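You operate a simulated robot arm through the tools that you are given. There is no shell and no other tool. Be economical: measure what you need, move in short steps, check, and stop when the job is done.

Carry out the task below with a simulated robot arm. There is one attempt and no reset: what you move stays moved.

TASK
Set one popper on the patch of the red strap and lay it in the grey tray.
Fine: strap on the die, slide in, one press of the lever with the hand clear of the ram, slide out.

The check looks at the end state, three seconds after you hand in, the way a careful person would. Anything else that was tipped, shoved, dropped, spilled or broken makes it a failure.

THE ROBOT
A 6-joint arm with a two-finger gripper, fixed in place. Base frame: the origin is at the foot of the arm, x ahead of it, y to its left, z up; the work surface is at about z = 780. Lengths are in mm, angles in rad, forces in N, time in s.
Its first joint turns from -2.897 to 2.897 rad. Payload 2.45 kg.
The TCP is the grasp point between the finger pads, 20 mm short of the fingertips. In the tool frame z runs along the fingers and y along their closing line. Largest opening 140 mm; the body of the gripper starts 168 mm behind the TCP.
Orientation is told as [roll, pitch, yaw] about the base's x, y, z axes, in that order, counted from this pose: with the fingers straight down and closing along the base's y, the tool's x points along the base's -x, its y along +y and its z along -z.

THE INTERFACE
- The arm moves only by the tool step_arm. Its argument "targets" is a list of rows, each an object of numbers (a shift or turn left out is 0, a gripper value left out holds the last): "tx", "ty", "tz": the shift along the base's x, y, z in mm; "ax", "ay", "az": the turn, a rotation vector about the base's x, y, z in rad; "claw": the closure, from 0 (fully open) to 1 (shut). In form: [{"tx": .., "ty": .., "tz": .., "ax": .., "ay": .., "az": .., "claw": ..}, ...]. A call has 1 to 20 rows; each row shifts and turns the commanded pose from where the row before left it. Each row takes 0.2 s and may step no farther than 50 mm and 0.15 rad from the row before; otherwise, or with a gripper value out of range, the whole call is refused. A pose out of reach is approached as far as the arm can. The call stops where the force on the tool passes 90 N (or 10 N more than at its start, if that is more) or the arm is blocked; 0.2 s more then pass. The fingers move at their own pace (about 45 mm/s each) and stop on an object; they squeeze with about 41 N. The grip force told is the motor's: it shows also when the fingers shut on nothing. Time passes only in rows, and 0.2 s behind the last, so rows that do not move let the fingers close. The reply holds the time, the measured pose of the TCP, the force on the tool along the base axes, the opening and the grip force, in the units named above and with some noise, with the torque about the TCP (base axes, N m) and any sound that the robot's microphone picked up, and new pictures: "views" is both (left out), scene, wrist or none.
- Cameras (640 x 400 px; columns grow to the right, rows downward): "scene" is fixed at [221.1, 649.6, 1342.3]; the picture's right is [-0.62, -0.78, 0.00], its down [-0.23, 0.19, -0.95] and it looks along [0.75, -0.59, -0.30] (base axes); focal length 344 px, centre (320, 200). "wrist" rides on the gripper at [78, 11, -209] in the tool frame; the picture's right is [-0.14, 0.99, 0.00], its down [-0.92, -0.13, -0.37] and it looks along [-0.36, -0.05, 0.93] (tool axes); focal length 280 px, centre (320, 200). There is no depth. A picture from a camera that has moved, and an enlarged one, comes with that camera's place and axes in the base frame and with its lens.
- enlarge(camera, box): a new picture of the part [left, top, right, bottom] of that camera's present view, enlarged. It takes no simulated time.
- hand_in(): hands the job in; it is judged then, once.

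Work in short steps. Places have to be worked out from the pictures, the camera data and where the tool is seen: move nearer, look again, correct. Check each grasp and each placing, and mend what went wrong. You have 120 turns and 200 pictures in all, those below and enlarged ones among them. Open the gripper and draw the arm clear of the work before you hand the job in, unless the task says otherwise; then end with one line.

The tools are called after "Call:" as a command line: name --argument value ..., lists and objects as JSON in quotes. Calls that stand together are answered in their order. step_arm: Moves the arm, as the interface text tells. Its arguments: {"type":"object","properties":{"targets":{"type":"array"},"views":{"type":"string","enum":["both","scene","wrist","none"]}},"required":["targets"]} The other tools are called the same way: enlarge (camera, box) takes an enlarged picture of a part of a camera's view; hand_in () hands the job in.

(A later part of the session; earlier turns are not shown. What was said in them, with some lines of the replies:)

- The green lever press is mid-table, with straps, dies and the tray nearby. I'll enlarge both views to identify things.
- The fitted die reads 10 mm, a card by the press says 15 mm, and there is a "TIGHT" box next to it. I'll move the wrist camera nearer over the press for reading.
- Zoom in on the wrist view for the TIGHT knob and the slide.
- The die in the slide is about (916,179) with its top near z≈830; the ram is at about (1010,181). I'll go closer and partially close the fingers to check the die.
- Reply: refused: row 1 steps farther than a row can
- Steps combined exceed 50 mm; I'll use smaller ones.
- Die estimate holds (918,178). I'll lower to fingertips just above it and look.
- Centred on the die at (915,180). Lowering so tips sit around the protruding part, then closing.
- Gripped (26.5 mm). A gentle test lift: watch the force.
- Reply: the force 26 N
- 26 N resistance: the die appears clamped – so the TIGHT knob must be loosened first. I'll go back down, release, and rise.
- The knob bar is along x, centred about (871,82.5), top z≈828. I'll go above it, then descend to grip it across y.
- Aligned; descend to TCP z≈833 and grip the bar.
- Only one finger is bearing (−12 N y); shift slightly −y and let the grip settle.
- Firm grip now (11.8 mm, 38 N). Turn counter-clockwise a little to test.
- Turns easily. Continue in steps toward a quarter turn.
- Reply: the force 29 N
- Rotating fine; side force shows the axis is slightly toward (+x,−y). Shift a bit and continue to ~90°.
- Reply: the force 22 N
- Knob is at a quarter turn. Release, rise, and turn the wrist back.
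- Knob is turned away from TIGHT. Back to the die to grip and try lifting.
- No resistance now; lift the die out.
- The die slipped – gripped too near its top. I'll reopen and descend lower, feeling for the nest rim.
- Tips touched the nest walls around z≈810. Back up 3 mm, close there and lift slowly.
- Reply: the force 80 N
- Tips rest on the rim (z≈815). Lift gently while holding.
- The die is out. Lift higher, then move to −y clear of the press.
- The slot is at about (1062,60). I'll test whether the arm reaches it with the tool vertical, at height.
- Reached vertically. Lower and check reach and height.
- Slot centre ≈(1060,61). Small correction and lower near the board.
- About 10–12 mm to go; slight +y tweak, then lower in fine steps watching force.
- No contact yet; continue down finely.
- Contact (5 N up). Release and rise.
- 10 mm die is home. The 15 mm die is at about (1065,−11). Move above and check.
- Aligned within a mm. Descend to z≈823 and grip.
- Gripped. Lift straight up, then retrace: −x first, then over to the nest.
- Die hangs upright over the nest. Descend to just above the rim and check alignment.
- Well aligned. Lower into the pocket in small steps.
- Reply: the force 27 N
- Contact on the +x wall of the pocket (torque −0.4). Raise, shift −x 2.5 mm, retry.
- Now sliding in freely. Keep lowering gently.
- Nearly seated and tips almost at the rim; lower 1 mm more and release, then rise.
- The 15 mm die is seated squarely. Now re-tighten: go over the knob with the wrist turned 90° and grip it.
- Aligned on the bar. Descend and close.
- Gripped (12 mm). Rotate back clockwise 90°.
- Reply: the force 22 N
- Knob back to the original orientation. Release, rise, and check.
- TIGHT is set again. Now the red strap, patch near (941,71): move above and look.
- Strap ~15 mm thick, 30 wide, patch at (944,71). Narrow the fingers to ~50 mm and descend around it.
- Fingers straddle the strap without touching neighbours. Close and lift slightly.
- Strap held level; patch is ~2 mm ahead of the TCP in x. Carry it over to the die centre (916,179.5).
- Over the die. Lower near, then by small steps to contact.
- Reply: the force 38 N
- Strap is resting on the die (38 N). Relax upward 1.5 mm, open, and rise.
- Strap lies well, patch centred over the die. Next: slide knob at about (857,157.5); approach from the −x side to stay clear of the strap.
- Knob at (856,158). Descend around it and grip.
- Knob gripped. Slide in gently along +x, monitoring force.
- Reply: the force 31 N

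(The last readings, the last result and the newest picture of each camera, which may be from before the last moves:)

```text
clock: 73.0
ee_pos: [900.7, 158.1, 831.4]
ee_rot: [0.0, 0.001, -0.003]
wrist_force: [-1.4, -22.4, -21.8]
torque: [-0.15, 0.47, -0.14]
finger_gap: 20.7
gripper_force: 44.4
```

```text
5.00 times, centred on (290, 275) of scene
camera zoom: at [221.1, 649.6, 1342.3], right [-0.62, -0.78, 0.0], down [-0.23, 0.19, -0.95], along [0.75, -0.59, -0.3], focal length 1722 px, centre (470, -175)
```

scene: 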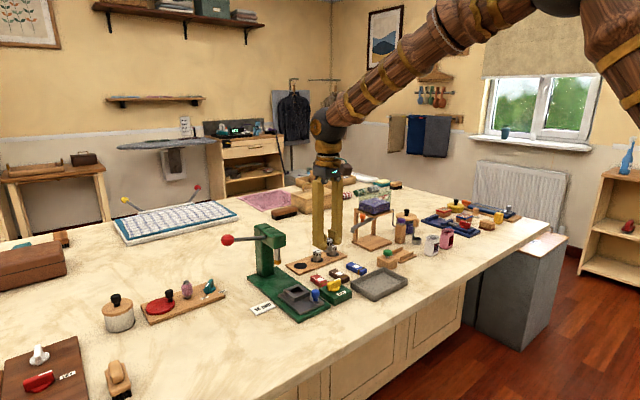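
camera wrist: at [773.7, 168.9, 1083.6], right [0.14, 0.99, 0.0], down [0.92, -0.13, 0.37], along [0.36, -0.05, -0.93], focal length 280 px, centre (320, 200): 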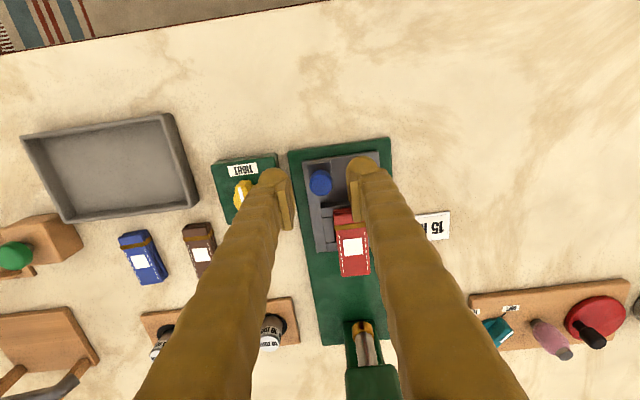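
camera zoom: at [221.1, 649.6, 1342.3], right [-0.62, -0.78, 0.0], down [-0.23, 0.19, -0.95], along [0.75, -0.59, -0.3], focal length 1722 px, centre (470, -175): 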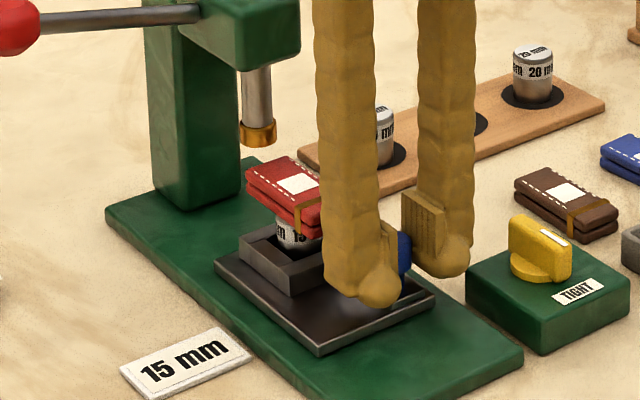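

Slides well. Continue ~34 mm more with slight compensation.

Call:
step_arm --targets '[{"tx": 3, "ty": -0.7, "tz": -0.5}, {"tx": 5}, {"tx": 6}, {"tx": 6}, {"tx": 6}, {"tx": 4}, {"tx": 3}, {"tx": 2}, {}]' --views "wrist"

Call:
enlarge --camera "scene" --box '[240, 235, 340, 315]'

```text
clock: 75.0
ee_pos: [935.5, 158.1, 832.0]
ee_rot: [0.001, 0.0, 0.001]
wrist_force: [-1.0, 2.1, -3.2]
torque: [0.04, 0.17, 0.02]
finger_gap: 20.5
gripper_force: 45.0
camera wrist: at [857.7, 168.9, 1041.5], right [0.14, 0.99, 0.0], down [0.92, -0.13, 0.37], along [0.37, -0.05, -0.93], focal length 280 px, centre (320, 200)
```

wrist: 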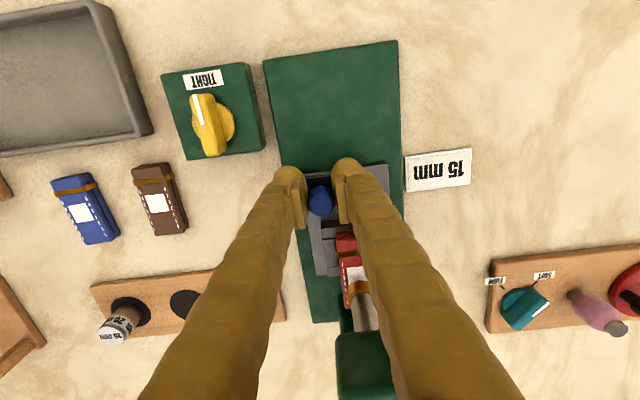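

```text
5.00 times, centred on (290, 275) of scene
camera zoom: at [221.1, 649.6, 1342.3], right [-0.62, -0.78, 0.0], down [-0.23, 0.19, -0.95], along [0.75, -0.59, -0.3], focal length 1722 px, centre (470, -175)
```

zoom: 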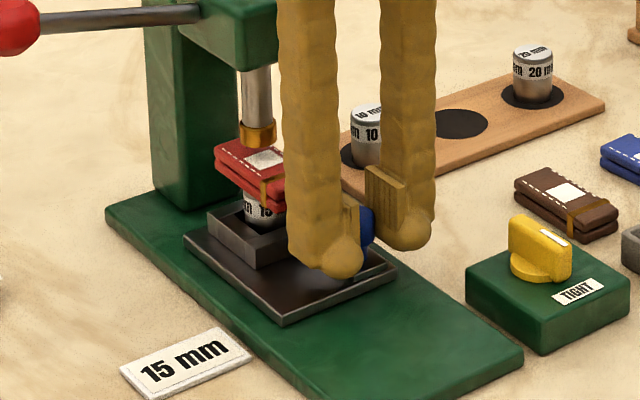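

Getting under the ram. Continue in 2 mm steps to find the end stop.

Call:
step_arm --targets '[{"tx": 2}, {"tx": 2}, {"tx": 1}, {}]' --views "none"

Call:
enlarge --camera "scene" --box '[255, 240, 325, 300]'

```text
clock: 76.0
ee_pos: [940.7, 157.5, 832.3]
ee_rot: [0.0, 0.0, -0.002]
wrist_force: [-0.1, 5.1, 1.1]
torque: [0.04, -0.04, 0.06]
finger_gap: 20.6
gripper_force: 44.6
```

```text
6.67 times, centred on (290, 270) of scene
camera zoom: at [221.1, 649.6, 1342.3], right [-0.62, -0.78, 0.0], down [-0.23, 0.19, -0.95], along [0.75, -0.59, -0.3], focal length 2296 px, centre (520, -267)
```

zoom: 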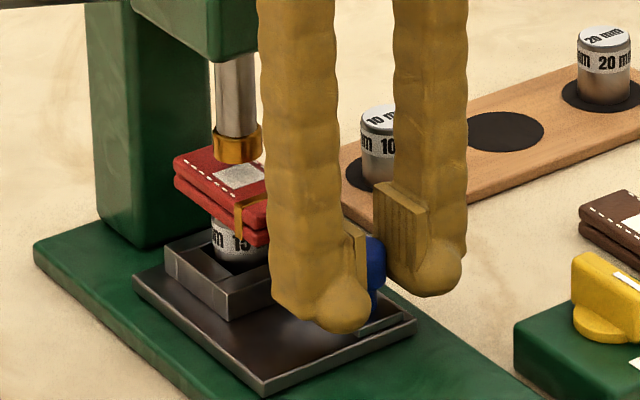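

Call:
step_arm --targets '[{"tx": 1}, {"tx": 1}, {"tx": 1}, {}]' --views "none"

```text
clock: 77.0
ee_pos: [944.2, 158.0, 831.7]
ee_rot: [0.001, -0.002, -0.001]
wrist_force: [-0.8, 11.2, 9.3]
torque: [0.13, -0.05, 0.1]
finger_gap: 20.4
gripper_force: 45.2
```

Call:
step_arm --targets '[{"tx": 1}, {"tx": 1}, {"tx": 1}, {}]' --views "wrist"

Call:
enlarge --camera "scene" --box '[265, 250, 305, 280]'

Call:
enlarge --camera "wrist" --box '[270, 160, 410, 320]'

```text
clock: 78.0
ee_pos: [945.2, 157.6, 832.1]
ee_rot: [0.0, 0.001, -0.001]
wrist_force: [-27.2, 12.5, 15.3]
torque: [0.11, 0.33, 0.12]
finger_gap: 20.4
gripper_force: 44.3
camera wrist: at [867.6, 168.9, 1041.6], right [0.14, 0.99, 0.0], down [0.92, -0.13, 0.37], along [0.36, -0.05, -0.93], focal length 280 px, centre (320, 200)
```

wrist: 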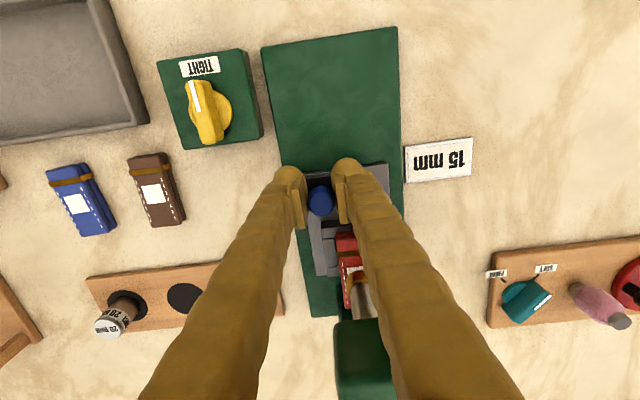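

```text
13.33 times, centred on (285, 265) of scene
camera zoom: at [221.1, 649.6, 1342.3], right [-0.62, -0.78, 0.0], down [-0.23, 0.19, -0.95], along [0.75, -0.59, -0.3], focal length 4592 px, centre (787, -667)
```

zoom: 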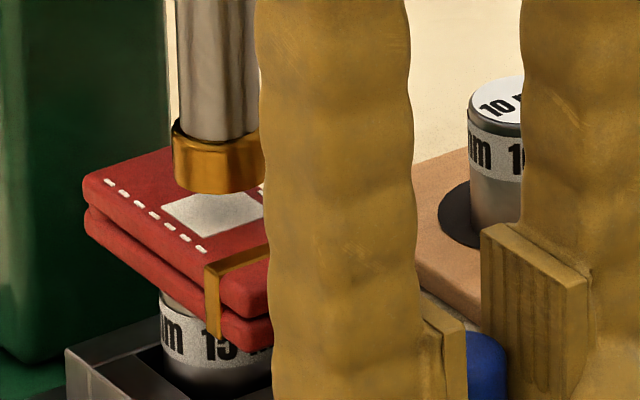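

```text
2.50 times, centred on (340, 240) of wrist
camera zoom: at [867.6, 168.9, 1041.6], right [0.14, 0.99, 0.0], down [0.92, -0.13, 0.37], along [0.36, -0.05, -0.93], focal length 701 px, centre (270, 100)
```

zoom: 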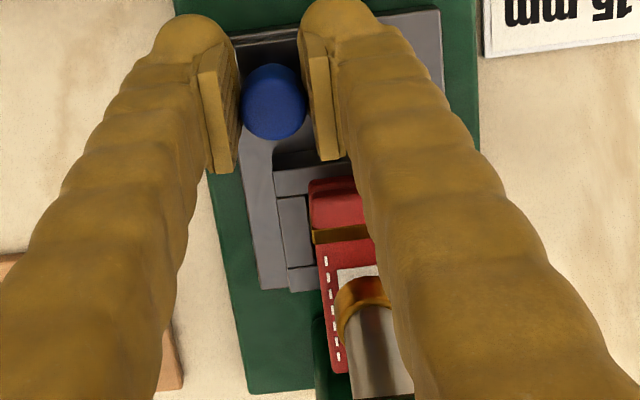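

End stop found (−27 N), and the patch sits under the ram. Release the knob and withdraw up and back.

Call:
step_arm --targets '[{"tx": -1}, {"claw": 0.7}, {}, {"tz": 20}, {"tz": 30, "tx": -20}, {"tz": 30, "tx": -30}, {"tz": 40}, {"tz": 40}, {}]' --views "both"

Call:
enlarge --camera "scene" --box '[210, 210, 330, 310]'

Call:
enlarge --camera "wrist" --box '[240, 100, 560, 360]'

```text
clock: 80.0
ee_pos: [896.0, 158.4, 992.0]
ee_rot: [0.0, 0.001, -0.002]
wrist_force: [-0.3, -0.1, 0.7]
torque: [0.0, 0.02, -0.01]
finger_gap: 42.2
gripper_force: 0.1
camera wrist: at [817.5, 169.0, 1201.5], right [0.14, 0.99, 0.0], down [0.92, -0.13, 0.37], along [0.36, -0.05, -0.93], focal length 280 px, centre (320, 200)
```

scene: 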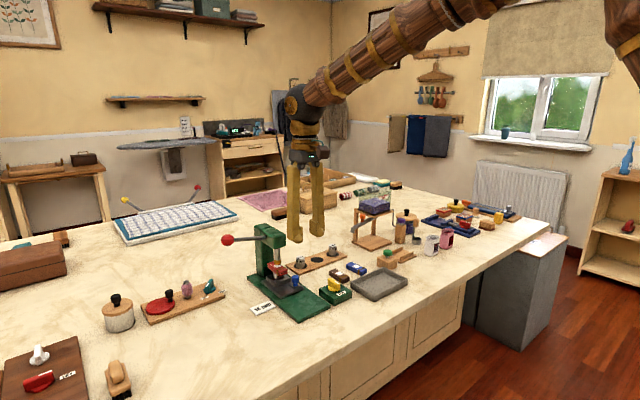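
wrist: 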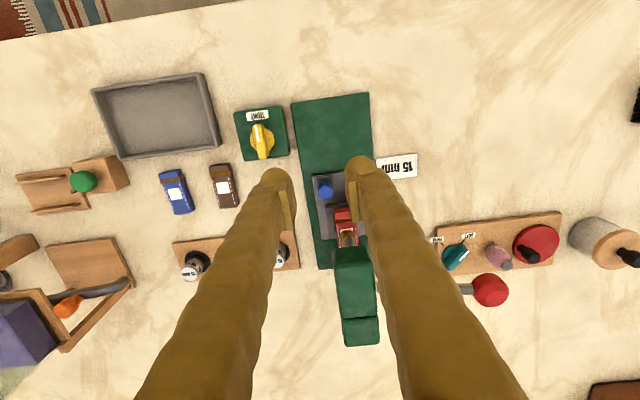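

```text
4.00 times, centred on (270, 260) of scene
camera zoom: at [221.1, 649.6, 1342.3], right [-0.62, -0.78, 0.0], down [-0.23, 0.19, -0.95], along [0.75, -0.59, -0.3], focal length 1378 px, centre (520, -40)
```

zoom: 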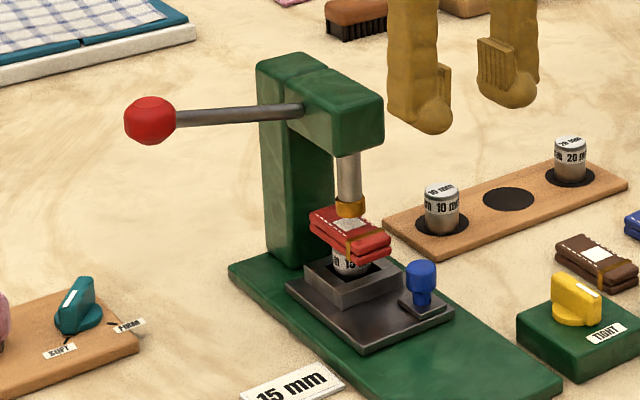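

```text
1.54 times, centred on (400, 230) of wrist
camera zoom: at [817.5, 169.0, 1201.5], right [0.14, 0.99, 0.0], down [0.92, -0.13, 0.37], along [0.36, -0.05, -0.93], focal length 431 px, centre (197, 154)
```

zoom: 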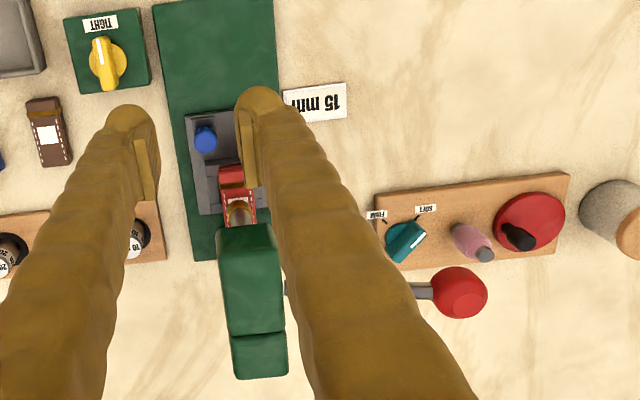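

Strap and die are under the ram. There's also a teal SOFT/FIRM dial on a nearby board; let me look at it before pressing.

Call:
enlarge --camera "scene" --box '[95, 260, 255, 350]'

Call:
enlarge --camera "wrist" --box '[420, 190, 580, 310]'

```text
4.00 times, centred on (175, 305) of scene
camera zoom: at [221.1, 649.6, 1342.3], right [-0.62, -0.78, 0.0], down [-0.23, 0.19, -0.95], along [0.75, -0.59, -0.3], focal length 1378 px, centre (900, -220)
```

zoom: 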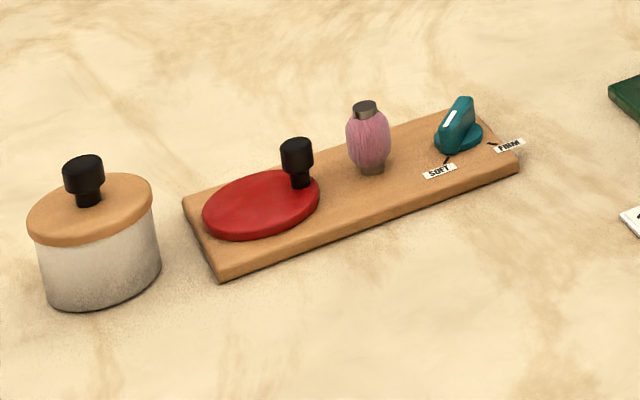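

```text
3.33 times, centred on (500, 250) of wrist
camera zoom: at [817.5, 169.0, 1201.5], right [0.14, 0.99, 0.0], down [0.92, -0.13, 0.37], along [0.36, -0.05, -0.93], focal length 935 px, centre (-280, 33)
```

zoom: 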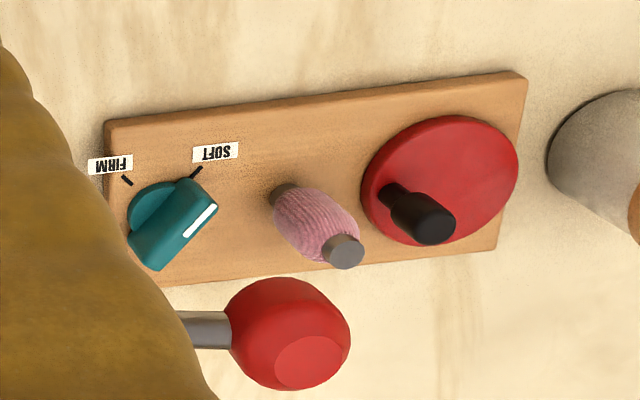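

That board is an unrelated yarn winder; leave it. The lever knob centre is at (1035,318,965). Close fingers and move above it via a high path.

Call:
step_arm --targets '[{"tz": 40, "claw": 1.0}, {"tz": 20, "ty": 40}, {"ty": 50}, {"ty": 40, "tx": 20}, {"ty": 30, "tx": 35}, {"tx": 45}, {"tx": 40}, {}]' --views "both"

Call:
enlarge --camera "scene" --box '[190, 170, 330, 300]'

```text
clock: 81.8
ee_pos: [1034.8, 317.1, 1053.2]
ee_rot: [0.0, 0.0, -0.001]
wrist_force: [0.3, 0.0, -0.6]
torque: [0.02, -0.02, -0.02]
finger_gap: 0.2
gripper_force: 29.5
camera wrist: at [958.0, 328.6, 1262.3], right [0.14, 0.99, 0.0], down [0.92, -0.13, 0.37], along [0.36, -0.05, -0.93], focal length 280 px, centre (320, 200)
```

scene: 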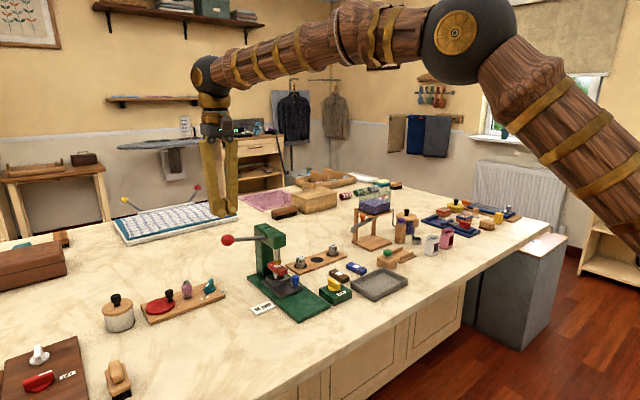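
wrist: 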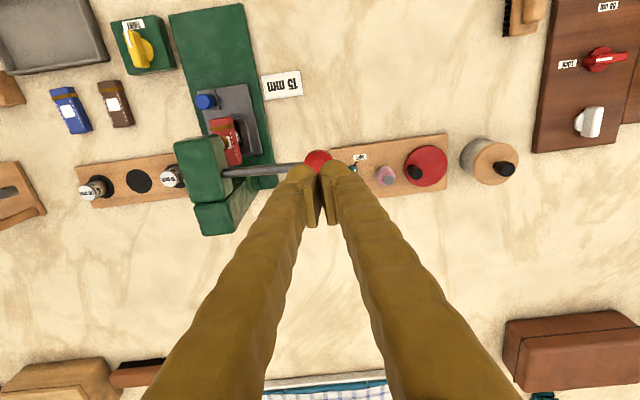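

```text
3.08 times, centred on (260, 235) of scene
camera zoom: at [221.1, 649.6, 1342.3], right [-0.62, -0.78, 0.0], down [-0.23, 0.19, -0.95], along [0.75, -0.59, -0.3], focal length 1060 px, centre (505, 92)
```

zoom: 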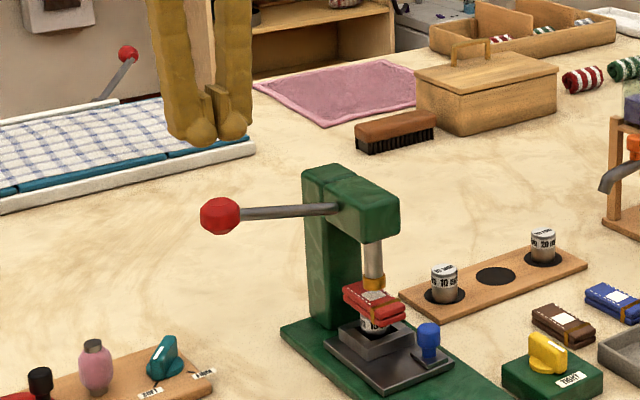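

Fingers are above the red knob (≈(1030,318)). Lower to just touch.

Call:
step_arm --targets '[{"tx": -4, "tz": -30}, {"tz": -15}, {"tz": -4}, {"tz": -4}, {}]' --views "none"

Call:
enlarge --camera "scene" --box '[190, 190, 330, 300]'

```text
clock: 83.0
ee_pos: [1031.2, 317.7, 998.3]
ee_rot: [0.0, 0.0, 0.001]
wrist_force: [0.3, 0.3, 0.4]
torque: [0.0, -0.01, -0.03]
finger_gap: 0.3
gripper_force: 29.6
```

```text
3.64 times, centred on (260, 245) of scene
camera zoom: at [221.1, 649.6, 1342.3], right [-0.62, -0.78, 0.0], down [-0.23, 0.19, -0.95], along [0.75, -0.59, -0.3], focal length 1252 px, centre (538, 36)
```

zoom: 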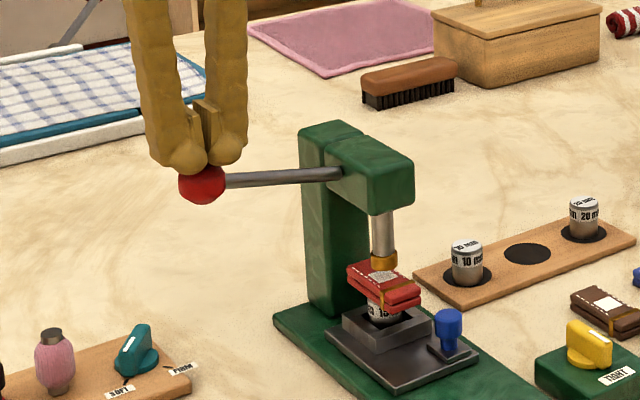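

Tips are about at the knob. Push down following the lever's arc, watching force.

Call:
step_arm --targets '[{"tz": -5}, {"tz": -6}, {"tz": -6, "ty": -0.5}, {"tz": -6, "ty": -1}, {"tz": -6, "ty": -1}, {}]' --views "none"

Call:
enlarge --camera "scene" --box '[190, 190, 330, 300]'

```text
clock: 84.4
ee_pos: [1032.1, 315.6, 970.2]
ee_rot: [0.0, 0.0, -0.001]
wrist_force: [-0.2, -0.3, 3.0]
torque: [-0.01, 0.0, 0.0]
finger_gap: 5.8
gripper_force: 29.6
```

```text
3.64 times, centred on (260, 245) of scene
camera zoom: at [221.1, 649.6, 1342.3], right [-0.62, -0.78, 0.0], down [-0.23, 0.19, -0.95], along [0.75, -0.59, -0.3], focal length 1252 px, centre (538, 36)
```

zoom: 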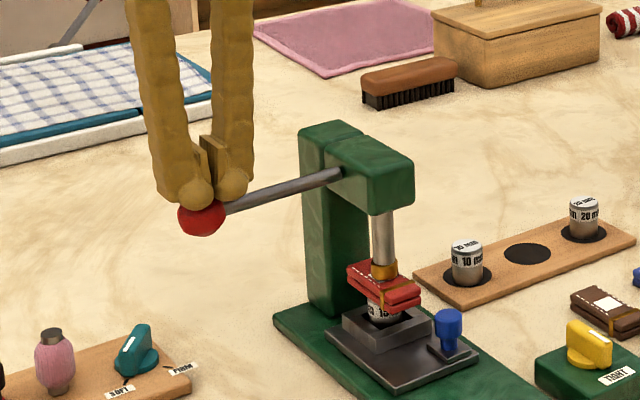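

Lever moves freely and the ram descends. Continue pressing along the arc until resistance.

Call:
step_arm --targets '[{"tz": -5, "ty": -1}, {"tz": -5, "ty": -1.3}, {"tz": -5, "ty": -1.5}, {"tz": -5, "ty": -1.7}, {}]' --views "none"

Call:
enlarge --camera "scene" --box '[190, 190, 330, 300]'

```text
clock: 85.6
ee_pos: [1030.8, 312.3, 953.4]
ee_rot: [0.004, -0.006, -0.001]
wrist_force: [1.5, 43.3, 58.9]
torque: [1.12, -0.15, 0.0]
finger_gap: 6.0
gripper_force: 29.3
```

```text
3.64 times, centred on (260, 245) of scene
camera zoom: at [221.1, 649.6, 1342.3], right [-0.62, -0.78, 0.0], down [-0.23, 0.19, -0.95], along [0.75, -0.59, -0.3], focal length 1252 px, centre (538, 36)
```

zoom: 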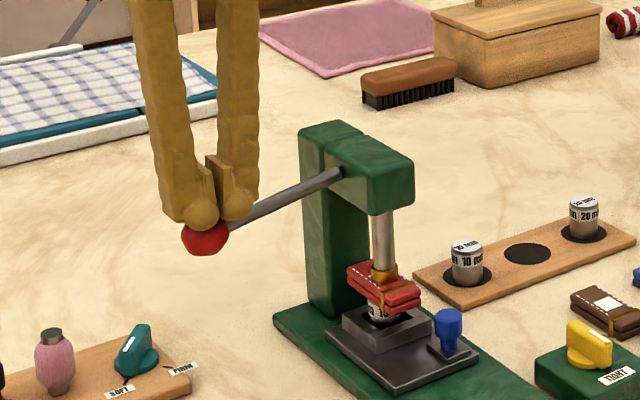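

Resistance reached (59 N). Correct y, then push a bit further, listening for a click.

Call:
step_arm --targets '[{"ty": 2.5}, {"tz": -2}, {"tz": -2}, {}]' --views "none"

```text
clock: 86.3
ee_pos: [1031.3, 313.5, 956.2]
ee_rot: [0.002, -0.01, 0.0]
wrist_force: [-3.9, 3.4, 34.4]
torque: [0.18, 0.06, 0.11]
finger_gap: 5.9
gripper_force: 29.5
stopped in row 3: the force on the tool passed its limit at 92 N (the readings are from after the stop); the commanded pose is now the measured one
```

92 N stopped it; look at the ram/strap state while still holding.

Call:
enlarge --camera "scene" --box '[265, 240, 315, 300]'

Call:
enlarge --camera "scene" --box '[190, 190, 330, 300]'

```text
6.67 times, centred on (290, 270) of scene
camera zoom: at [221.1, 649.6, 1342.3], right [-0.62, -0.78, 0.0], down [-0.23, 0.19, -0.95], along [0.75, -0.59, -0.3], focal length 2296 px, centre (520, -267)
```

zoom: 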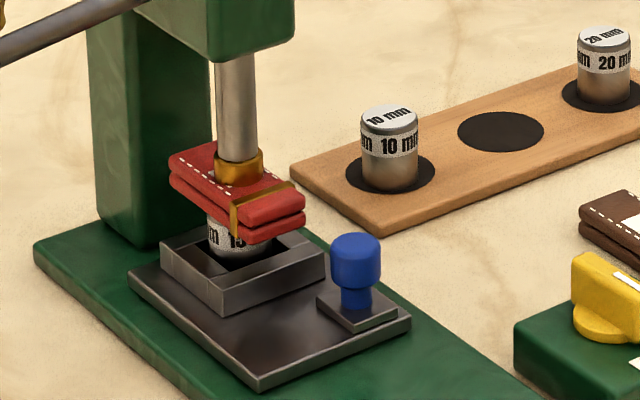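

```text
3.64 times, centred on (260, 245) of scene
camera zoom: at [221.1, 649.6, 1342.3], right [-0.62, -0.78, 0.0], down [-0.23, 0.19, -0.95], along [0.75, -0.59, -0.3], focal length 1252 px, centre (538, 36)
```

zoom: 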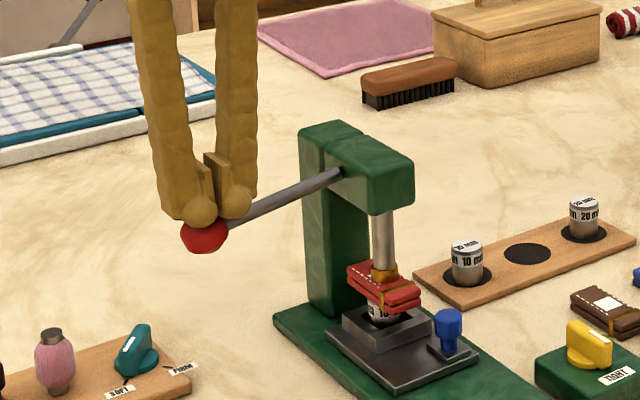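

Ram is firmly on the patch. Push once more to a strong but sub-limit force and hold briefly, still within the same stroke.

Call:
step_arm --targets '[{"tz": -1}, {"tz": -0.7}, {"tz": -0.5}, {}, {}]' --views "none"

```text
clock: 87.5
ee_pos: [1032.5, 313.0, 954.2]
ee_rot: [0.003, -0.009, 0.0]
wrist_force: [9.1, 15.9, 72.9]
torque: [0.4, -0.25, -0.06]
finger_gap: 6.0
gripper_force: 29.6
```

Held at 73 N against a hard stop. Now raise, letting the lever return.

Call:
step_arm --targets '[{"tz": 4, "ty": 0.5}, {"tz": 6, "ty": 1}, {"tz": 6, "ty": 1}, {"tz": 6, "ty": 0.8}, {"tz": 6}, {"tz": 6}, {"tz": 8}, {"tz": 15}, {"tz": 30}, {}]' --views "none"

Call:
enlarge --camera "scene" --box '[190, 190, 330, 300]'

Call:
enlarge --camera "scene" --box '[270, 245, 310, 285]'

```text
clock: 89.7
ee_pos: [1031.5, 316.0, 1035.6]
ee_rot: [0.001, -0.004, 0.001]
wrist_force: [-0.1, -0.2, -0.1]
torque: [0.02, -0.02, 0.03]
finger_gap: 0.0
gripper_force: 29.3
```

```text
3.64 times, centred on (260, 245) of scene
camera zoom: at [221.1, 649.6, 1342.3], right [-0.62, -0.78, 0.0], down [-0.23, 0.19, -0.95], along [0.75, -0.59, -0.3], focal length 1252 px, centre (538, 36)
```

zoom: 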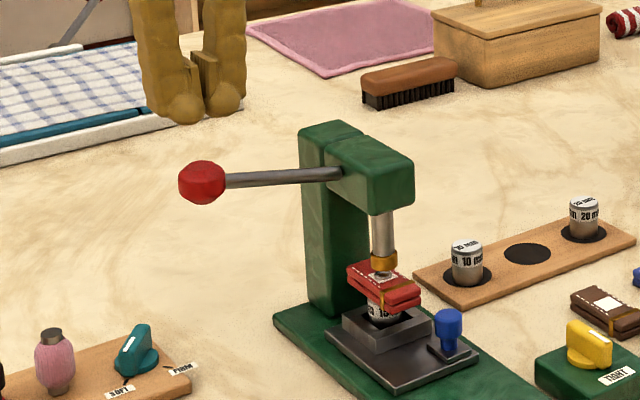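

```text
10.00 times, centred on (290, 265) of scene
camera zoom: at [221.1, 649.6, 1342.3], right [-0.62, -0.78, 0.0], down [-0.23, 0.19, -0.95], along [0.75, -0.59, -0.3], focal length 3444 px, centre (620, -450)
```

zoom: 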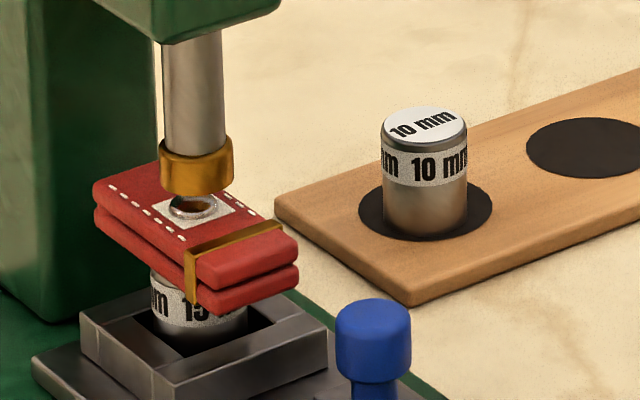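

A popper ring is now on the patch, and the lever has returned. Go back to the slide knob by the reverse route.

Call:
step_arm --targets '[{"tz": 20}, {"tx": -45}, {"tx": -45}, {"tx": -45, "ty": -20}, {"ty": -45, "claw": 0.7}, {"ty": -45}, {"ty": -45}, {"ty": -3, "tz": -40}, {"tz": -45}, {"tz": -40}, {"tz": -25, "tx": 20}, {}]' --views "wrist"

Call:
enlarge --camera "wrist" --box '[220, 120, 420, 280]'

```text
clock: 92.3
ee_pos: [916.2, 158.0, 906.0]
ee_rot: [0.001, -0.002, 0.0]
wrist_force: [-0.1, -0.7, 0.4]
torque: [0.03, -0.01, 0.0]
finger_gap: 42.0
gripper_force: 0.0
camera wrist: at [838.0, 169.0, 1114.9], right [0.14, 0.99, 0.0], down [0.92, -0.13, 0.37], along [0.37, -0.05, -0.93], focal length 280 px, centre (320, 200)
```

wrist: 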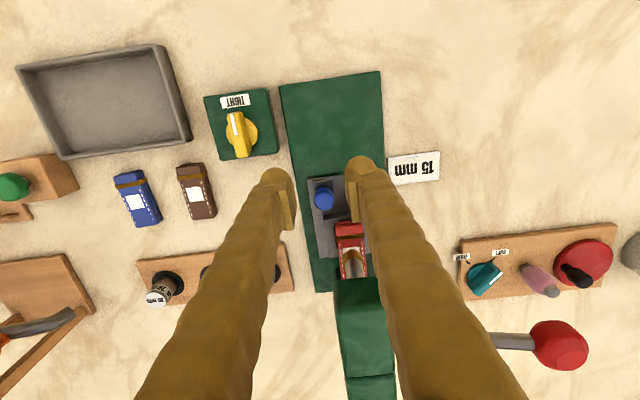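

```text
2.50 times, centred on (320, 200) of wrist
camera zoom: at [838.0, 169.0, 1114.9], right [0.14, 0.99, 0.0], down [0.92, -0.13, 0.37], along [0.37, -0.05, -0.93], focal length 701 px, centre (320, 200)
```

zoom: 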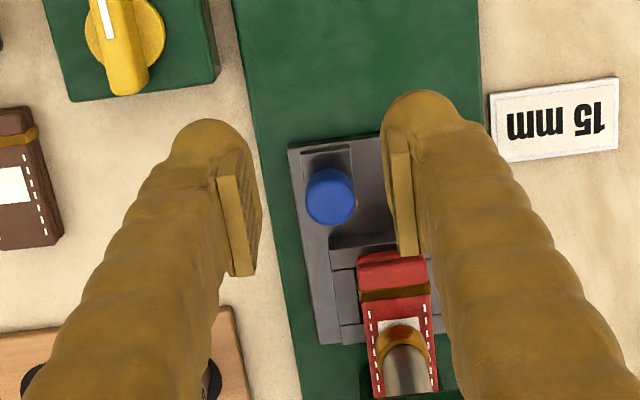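

Knob at (948,158). Move to x=943 and descend, then grip.

Call:
step_arm --targets '[{"tx": 27, "tz": -20}, {"tz": -34}, {"tz": -20}, {"claw": 1.0}, {}, {}, {}]' --views "none"

Call:
enlarge --camera "scene" --box '[250, 240, 330, 310]'

```text
clock: 93.9
ee_pos: [944.4, 157.0, 831.0]
ee_rot: [0.002, -0.003, 0.002]
wrist_force: [0.8, 3.5, -0.8]
torque: [0.01, -0.16, 0.01]
finger_gap: 20.5
gripper_force: 44.5
```

```text
5.71 times, centred on (290, 275) of scene
camera zoom: at [221.1, 649.6, 1342.3], right [-0.62, -0.78, 0.0], down [-0.23, 0.19, -0.95], along [0.75, -0.59, -0.3], focal length 1968 px, centre (491, -229)
```

zoom: 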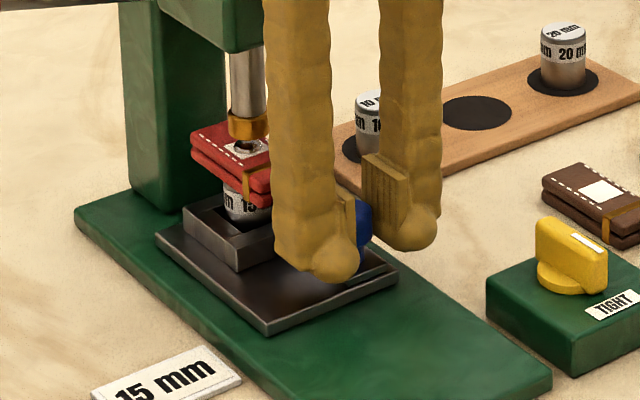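

Gripped. Slide out smoothly by ~93 mm.

Call:
step_arm --targets '[{"tx": -2}, {"tx": -4}, {"tx": -6}, {"tx": -6}, {"tx": -6}, {"tx": -6}, {"tx": -6}, {"tx": -6}, {"tx": -6}, {"tx": -6}, {"tx": -6}, {"tx": -6}, {"tx": -6}, {"tx": -6}, {"tx": -5}, {"tx": -4}, {"tx": -3}, {"tx": -2}, {}]' --views "none"

Call:
enlarge --camera "scene" --box '[250, 240, 350, 320]'

```text
clock: 97.9
ee_pos: [852.3, 157.0, 832.0]
ee_rot: [0.001, -0.003, 0.0]
wrist_force: [0.2, 20.2, -4.8]
torque: [0.21, 0.11, 0.14]
finger_gap: 20.6
gripper_force: 44.9
```

```text
5.00 times, centred on (300, 280) of scene
camera zoom: at [221.1, 649.6, 1342.3], right [-0.62, -0.78, 0.0], down [-0.23, 0.19, -0.95], along [0.75, -0.59, -0.3], focal length 1722 px, centre (420, -200)
```

zoom: 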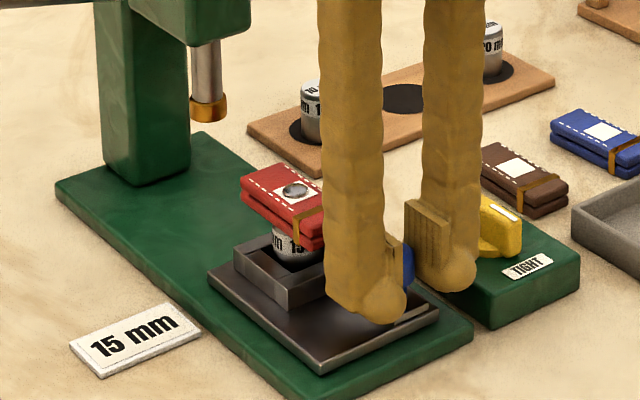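

Popper is set in the patch. Nudge to the out stop, release, rise and look.

Call:
step_arm --targets '[{"tx": -1}, {"tx": -0.5}, {"claw": 0.7}, {}, {"tx": -2, "tz": 20}, {"tz": 40}, {"tz": 40}, {"tz": 20, "tx": 20}, {}]' --views "wrist"

Call:
enlarge --camera "wrist" --box '[240, 130, 420, 270]'

Call:
enlarge --camera "scene" --box '[260, 245, 340, 315]'

```text
clock: 99.9
ee_pos: [869.5, 156.6, 952.2]
ee_rot: [0.001, -0.003, 0.001]
wrist_force: [-0.9, -0.7, -0.4]
torque: [0.01, -0.01, 0.02]
finger_gap: 42.4
gripper_force: 0.2
camera wrist: at [789.9, 167.6, 1161.1], right [0.14, 0.99, 0.0], down [0.92, -0.13, 0.37], along [0.37, -0.05, -0.93], focal length 280 px, centre (320, 200)
```

wrist: 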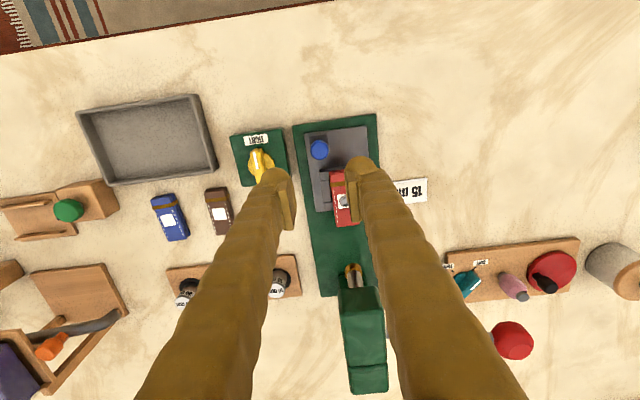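

```text
2.86 times, centred on (330, 200) of wrist
camera zoom: at [789.9, 167.6, 1161.1], right [0.14, 0.99, 0.0], down [0.92, -0.13, 0.37], along [0.37, -0.05, -0.93], focal length 801 px, centre (291, 200)
```

zoom: 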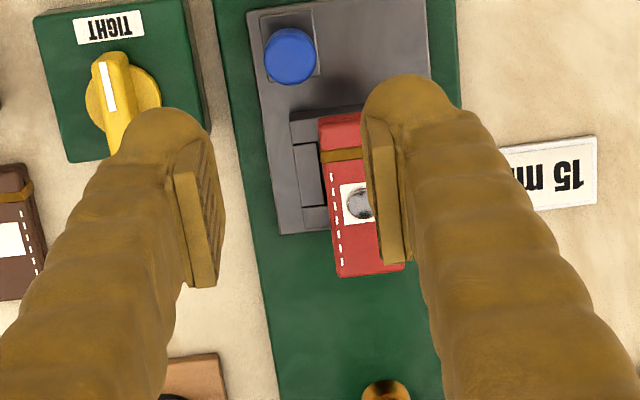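

```text
5.71 times, centred on (300, 280) of scene
camera zoom: at [221.1, 649.6, 1342.3], right [-0.62, -0.78, 0.0], down [-0.23, 0.19, -0.95], along [0.75, -0.59, -0.3], focal length 1968 px, centre (434, -257)
```

zoom: 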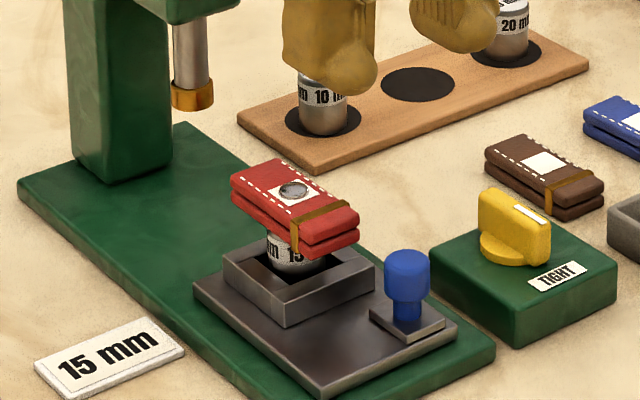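

Popper is centred nicely. Now pick the strap off the die: same grasp as on placing.

Call:
step_arm --targets '[{"tx": 25, "ty": 12, "claw": 0.64}, {"tx": 20, "ty": 11.5}, {"tz": -40}, {"tz": -25}, {}]' --views "wrist"

Call:
enlarge --camera "wrist" --box '[250, 90, 390, 220]'

```text
clock: 101.1
ee_pos: [913.6, 180.8, 886.4]
ee_rot: [0.0, -0.003, 0.0]
wrist_force: [-0.3, 0.1, -1.1]
torque: [0.01, -0.01, 0.02]
finger_gap: 50.4
gripper_force: 0.0
camera wrist: at [834.2, 192.1, 1095.9], right [0.14, 0.99, 0.0], down [0.92, -0.13, 0.37], along [0.37, -0.05, -0.93], focal length 280 px, centre (320, 200)
```

wrist: 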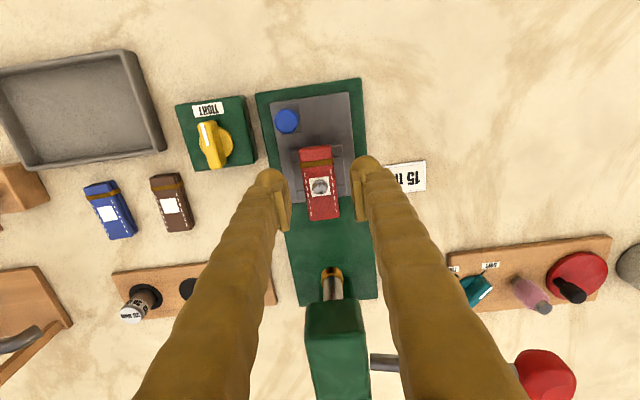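

```text
3.08 times, centred on (320, 155) of wrist
camera zoom: at [834.2, 192.1, 1095.9], right [0.14, 0.99, 0.0], down [0.92, -0.13, 0.37], along [0.37, -0.05, -0.93], focal length 863 px, centre (320, 338)
```

zoom: 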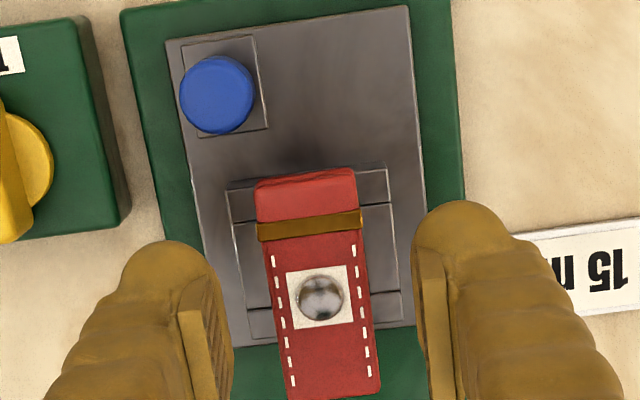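

Centered. Descend to z≈855, close and lift.

Call:
step_arm --targets '[{"tx": 1, "tz": -20}, {"tz": -11}, {"claw": 1.0}, {}, {}, {}, {"tz": 5}, {"tz": 20}, {"tz": 40}, {}]' --views "wrist"

Call:
enlarge --camera "scene" --box '[260, 225, 340, 315]'

```text
clock: 103.3
ee_pos: [914.3, 180.0, 920.8]
ee_rot: [0.002, -0.005, 0.001]
wrist_force: [0.6, 0.2, -0.4]
torque: [-0.01, 0.01, 0.01]
finger_gap: 28.0
gripper_force: 41.4
camera wrist: at [836.6, 191.3, 1130.8], right [0.14, 0.99, 0.0], down [0.92, -0.13, 0.37], along [0.37, -0.05, -0.93], focal length 280 px, centre (320, 200)
```

wrist: 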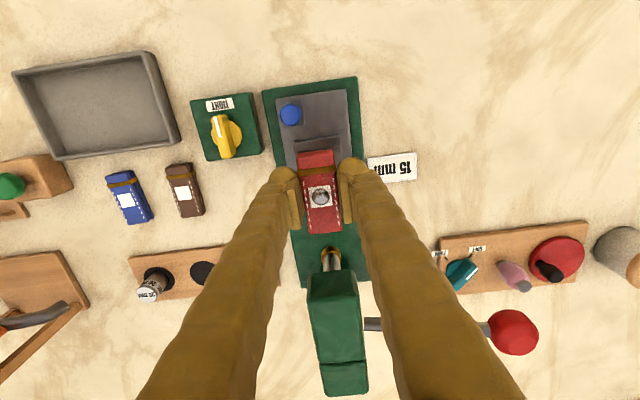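

```text
4.44 times, centred on (300, 270) of scene
camera zoom: at [221.1, 649.6, 1342.3], right [-0.62, -0.78, 0.0], down [-0.23, 0.19, -0.95], along [0.75, -0.59, -0.3], focal length 1531 px, centre (409, -111)
```

zoom: 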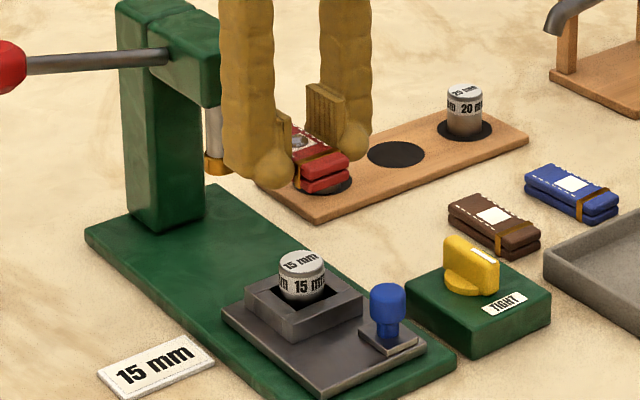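

Strap is held, die remained in the nest. Tray centre ≈(823,−57), ~97×149 mm. Carry over and turn 90° so the strap lies along the tray.

Call:
step_arm --targets '[{"tx": -15, "ty": -40, "tz": 10}, {"tx": -16, "ty": -40}, {"tx": -15, "ty": -40}, {"tx": -15, "ty": -40}, {"tx": -15, "ty": -40}, {"tx": -15, "ty": -37}, {"az": 0.15}, {"az": 0.15}, {"az": 0.15}, {"az": 0.15}, {"az": 0.15}, {"az": 0.15}, {"az": 0.15}, {"az": 0.15}, {"az": 0.15}, {"az": 0.15}, {"az": 0.07}, {}]' --views "both"

Call:
enlarge --camera "wrist" --box '[160, 60, 480, 260]'

```text
clock: 107.1
ee_pos: [824.0, -56.6, 931.1]
ee_rot: [0.002, -0.004, 1.573]
wrist_force: [-0.6, -0.7, 0.3]
torque: [0.03, 0.01, 0.01]
finger_gap: 27.8
gripper_force: 40.8
camera wrist: at [812.9, -135.0, 1140.2], right [-0.99, 0.14, 0.0], down [0.13, 0.92, 0.37], along [0.05, 0.37, -0.93], focal length 280 px, centre (320, 200)
```

scene: 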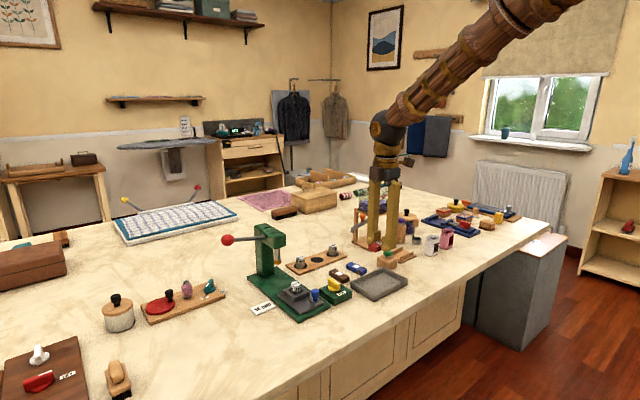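
wrist: 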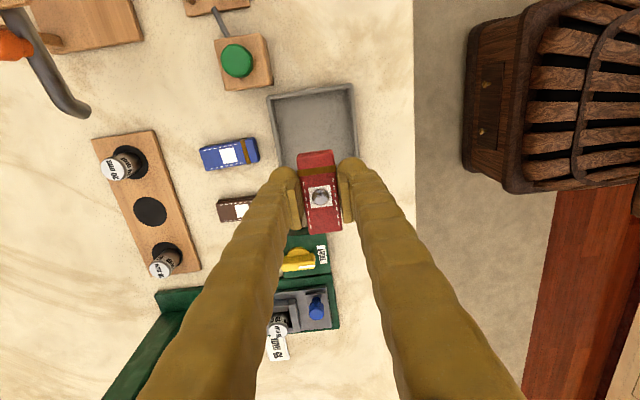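

```text
2.00 times, centred on (320, 160) of wrist
camera zoom: at [812.9, -135.0, 1140.2], right [-0.99, 0.14, 0.0], down [0.13, 0.92, 0.37], along [0.05, 0.37, -0.93], focal length 561 px, centre (320, 280)
```

zoom: 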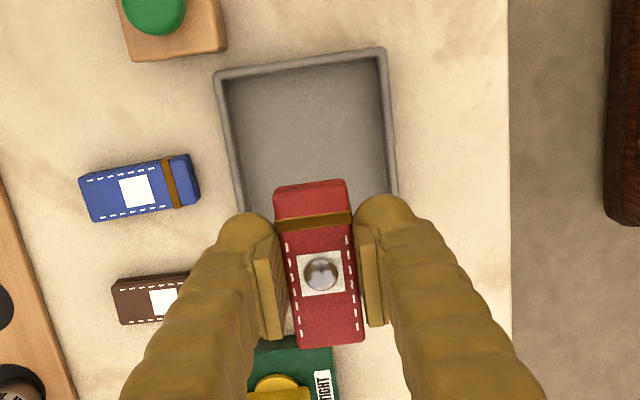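

Tray is x 777–872, y −134…18; TCP is centred. Lower toward the tray floor.

Call:
step_arm --targets '[{"tz": -40}, {"tz": -40}, {"tz": -25}, {"tz": -10}, {}]' --views "wrist"

Call:
enlarge --camera "scene" --box '[330, 245, 430, 315]'

```text
clock: 108.3
ee_pos: [823.3, -54.9, 817.0]
ee_rot: [0.003, -0.003, 1.569]
wrist_force: [-0.2, -0.1, -0.1]
torque: [0.02, -0.01, -0.01]
finger_gap: 28.2
gripper_force: 40.8
camera wrist: at [812.3, -134.4, 1025.2], right [-0.99, 0.14, 0.0], down [0.13, 0.92, 0.37], along [0.05, 0.37, -0.93], focal length 280 px, centre (320, 200)
```

wrist: 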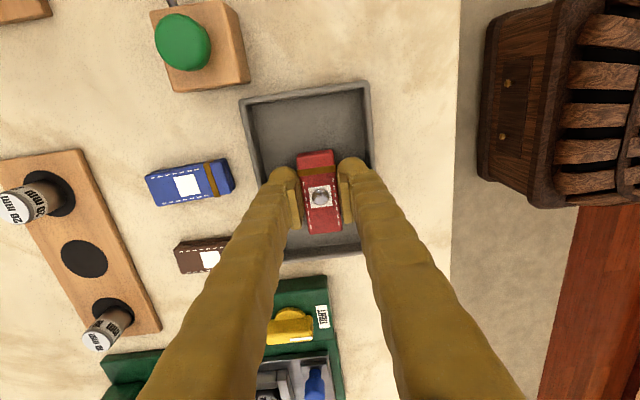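

```text
5.71 times, centred on (380, 280) of scene
camera zoom: at [221.1, 649.6, 1342.3], right [-0.62, -0.78, 0.0], down [-0.23, 0.19, -0.95], along [0.75, -0.59, -0.3], focal length 1968 px, centre (-23, -257)
```

zoom: 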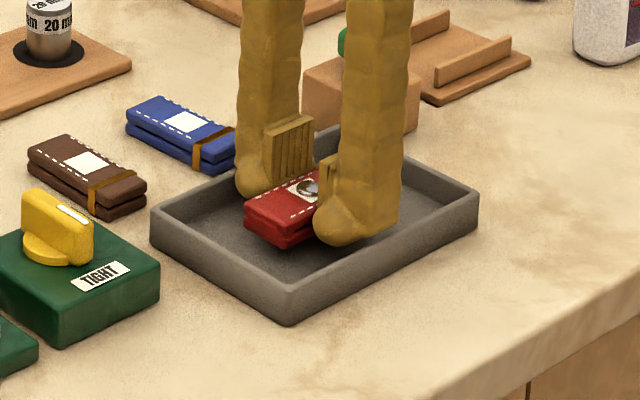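

Inside the tray and well centred. Lower in small steps to contact.

Call:
step_arm --targets '[{"tz": -4}, {"tz": -2}, {"tz": -2}, {"tz": -1}, {}]' --views "none"

```text
clock: 109.5
ee_pos: [824.4, -55.1, 807.3]
ee_rot: [0.002, -0.003, 1.569]
wrist_force: [1.1, -0.3, -0.5]
torque: [0.0, -0.03, 0.03]
finger_gap: 27.9
gripper_force: 40.9
```

Call:
step_arm --targets '[{"tz": -1}, {"tz": -1}, {"tz": -1}, {}]' --views "none"

Call:
enlarge --camera "scene" --box '[350, 260, 410, 305]'

```text
clock: 110.5
ee_pos: [824.7, -56.0, 806.0]
ee_rot: [0.0, -0.003, 1.57]
wrist_force: [-8.1, 2.1, 38.2]
torque: [0.09, 0.1, -0.03]
finger_gap: 28.1
gripper_force: 40.9
```

```text
8.89 times, centred on (380, 282) of scene
camera zoom: at [221.1, 649.6, 1342.3], right [-0.62, -0.78, 0.0], down [-0.23, 0.19, -0.95], along [0.75, -0.59, -0.3], focal length 3061 px, centre (-213, -533)
```

zoom: 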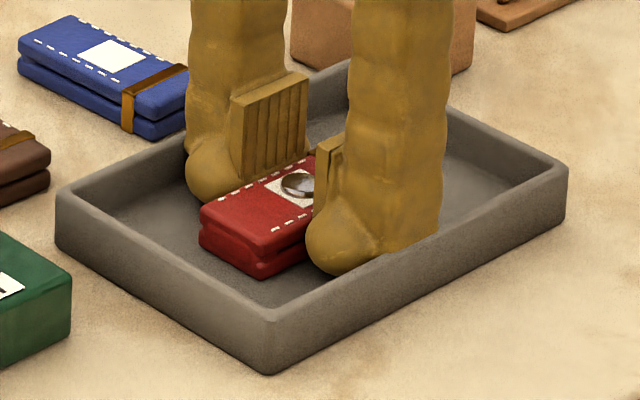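

On the floor (38 N). Ease up 1 mm, open slightly, and rise straight up.

Call:
step_arm --targets '[{"tz": 1}, {"claw": 0.74}, {}, {"tz": 15}, {"tz": 30}, {"tz": 45}, {"tz": 45}, {"tz": 45}, {}]' --views "both"

Call:
enlarge --camera "scene" --box '[240, 210, 420, 320]'

```text
clock: 112.5
ee_pos: [823.5, -54.8, 986.0]
ee_rot: [0.001, -0.003, 1.567]
wrist_force: [0.3, -0.2, 0.2]
torque: [0.05, 0.03, -0.02]
finger_gap: 36.4
gripper_force: 0.1
camera wrist: at [812.2, -133.6, 1194.4], right [-0.99, 0.14, 0.0], down [0.13, 0.92, 0.37], along [0.05, 0.37, -0.93], focal length 280 px, centre (320, 200)
```

scene: 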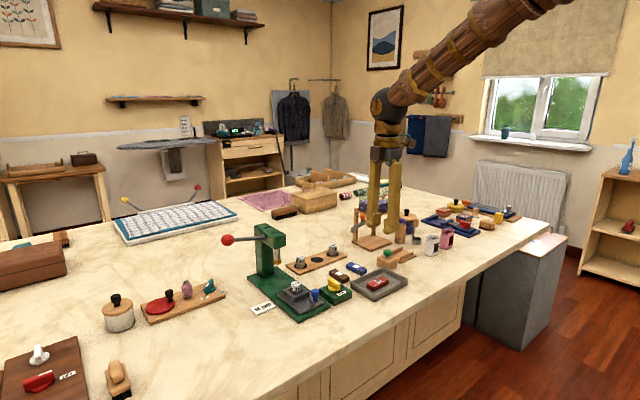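
wrist: 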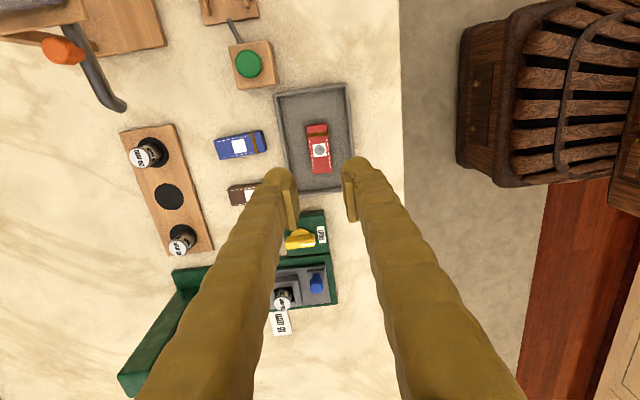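

```text
3.56 times, centred on (330, 265) of scene
camera zoom: at [221.1, 649.6, 1342.3], right [-0.62, -0.78, 0.0], down [-0.23, 0.19, -0.95], along [0.75, -0.59, -0.3], focal length 1225 px, centre (284, -31)
```

zoom: 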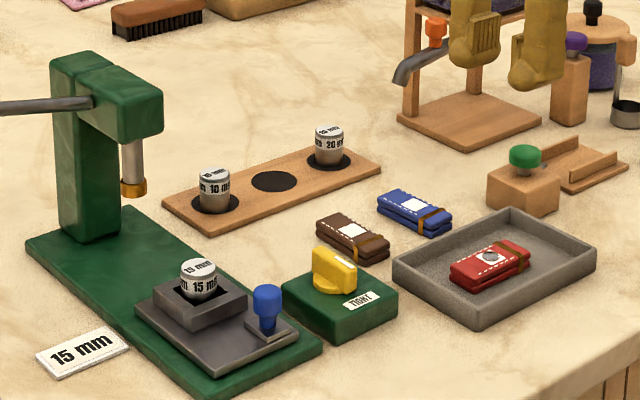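

Strap with popper lies flat in the tray; everything else is in order. Raise and open the gripper fully, then hand in.

Call:
step_arm --targets '[{"tz": 45, "claw": 0.0}, {"tz": 45}, {"tz": 45}, {"tz": 40}, {}, {}]' --views "scene"

```text
clock: 113.9
ee_pos: [821.6, -54.1, 1160.7]
ee_rot: [0.0, -0.005, 1.569]
wrist_force: [0.8, -0.1, -0.2]
torque: [-0.02, -0.01, -0.01]
finger_gap: 140.0
gripper_force: 0.0
```

scene: 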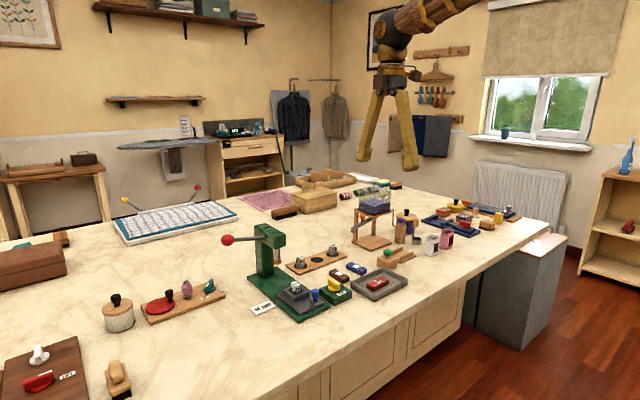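

The arm is clear and the gripper open; handing in.

Call:
hand_in

```text
The job is handed in.
```

The red strap has one popper set on its patch and is lying flat in the grey tray; I swapped the press die from 10 mm to 15 mm to match the card beside it, and the 15 mm die is still in the press.
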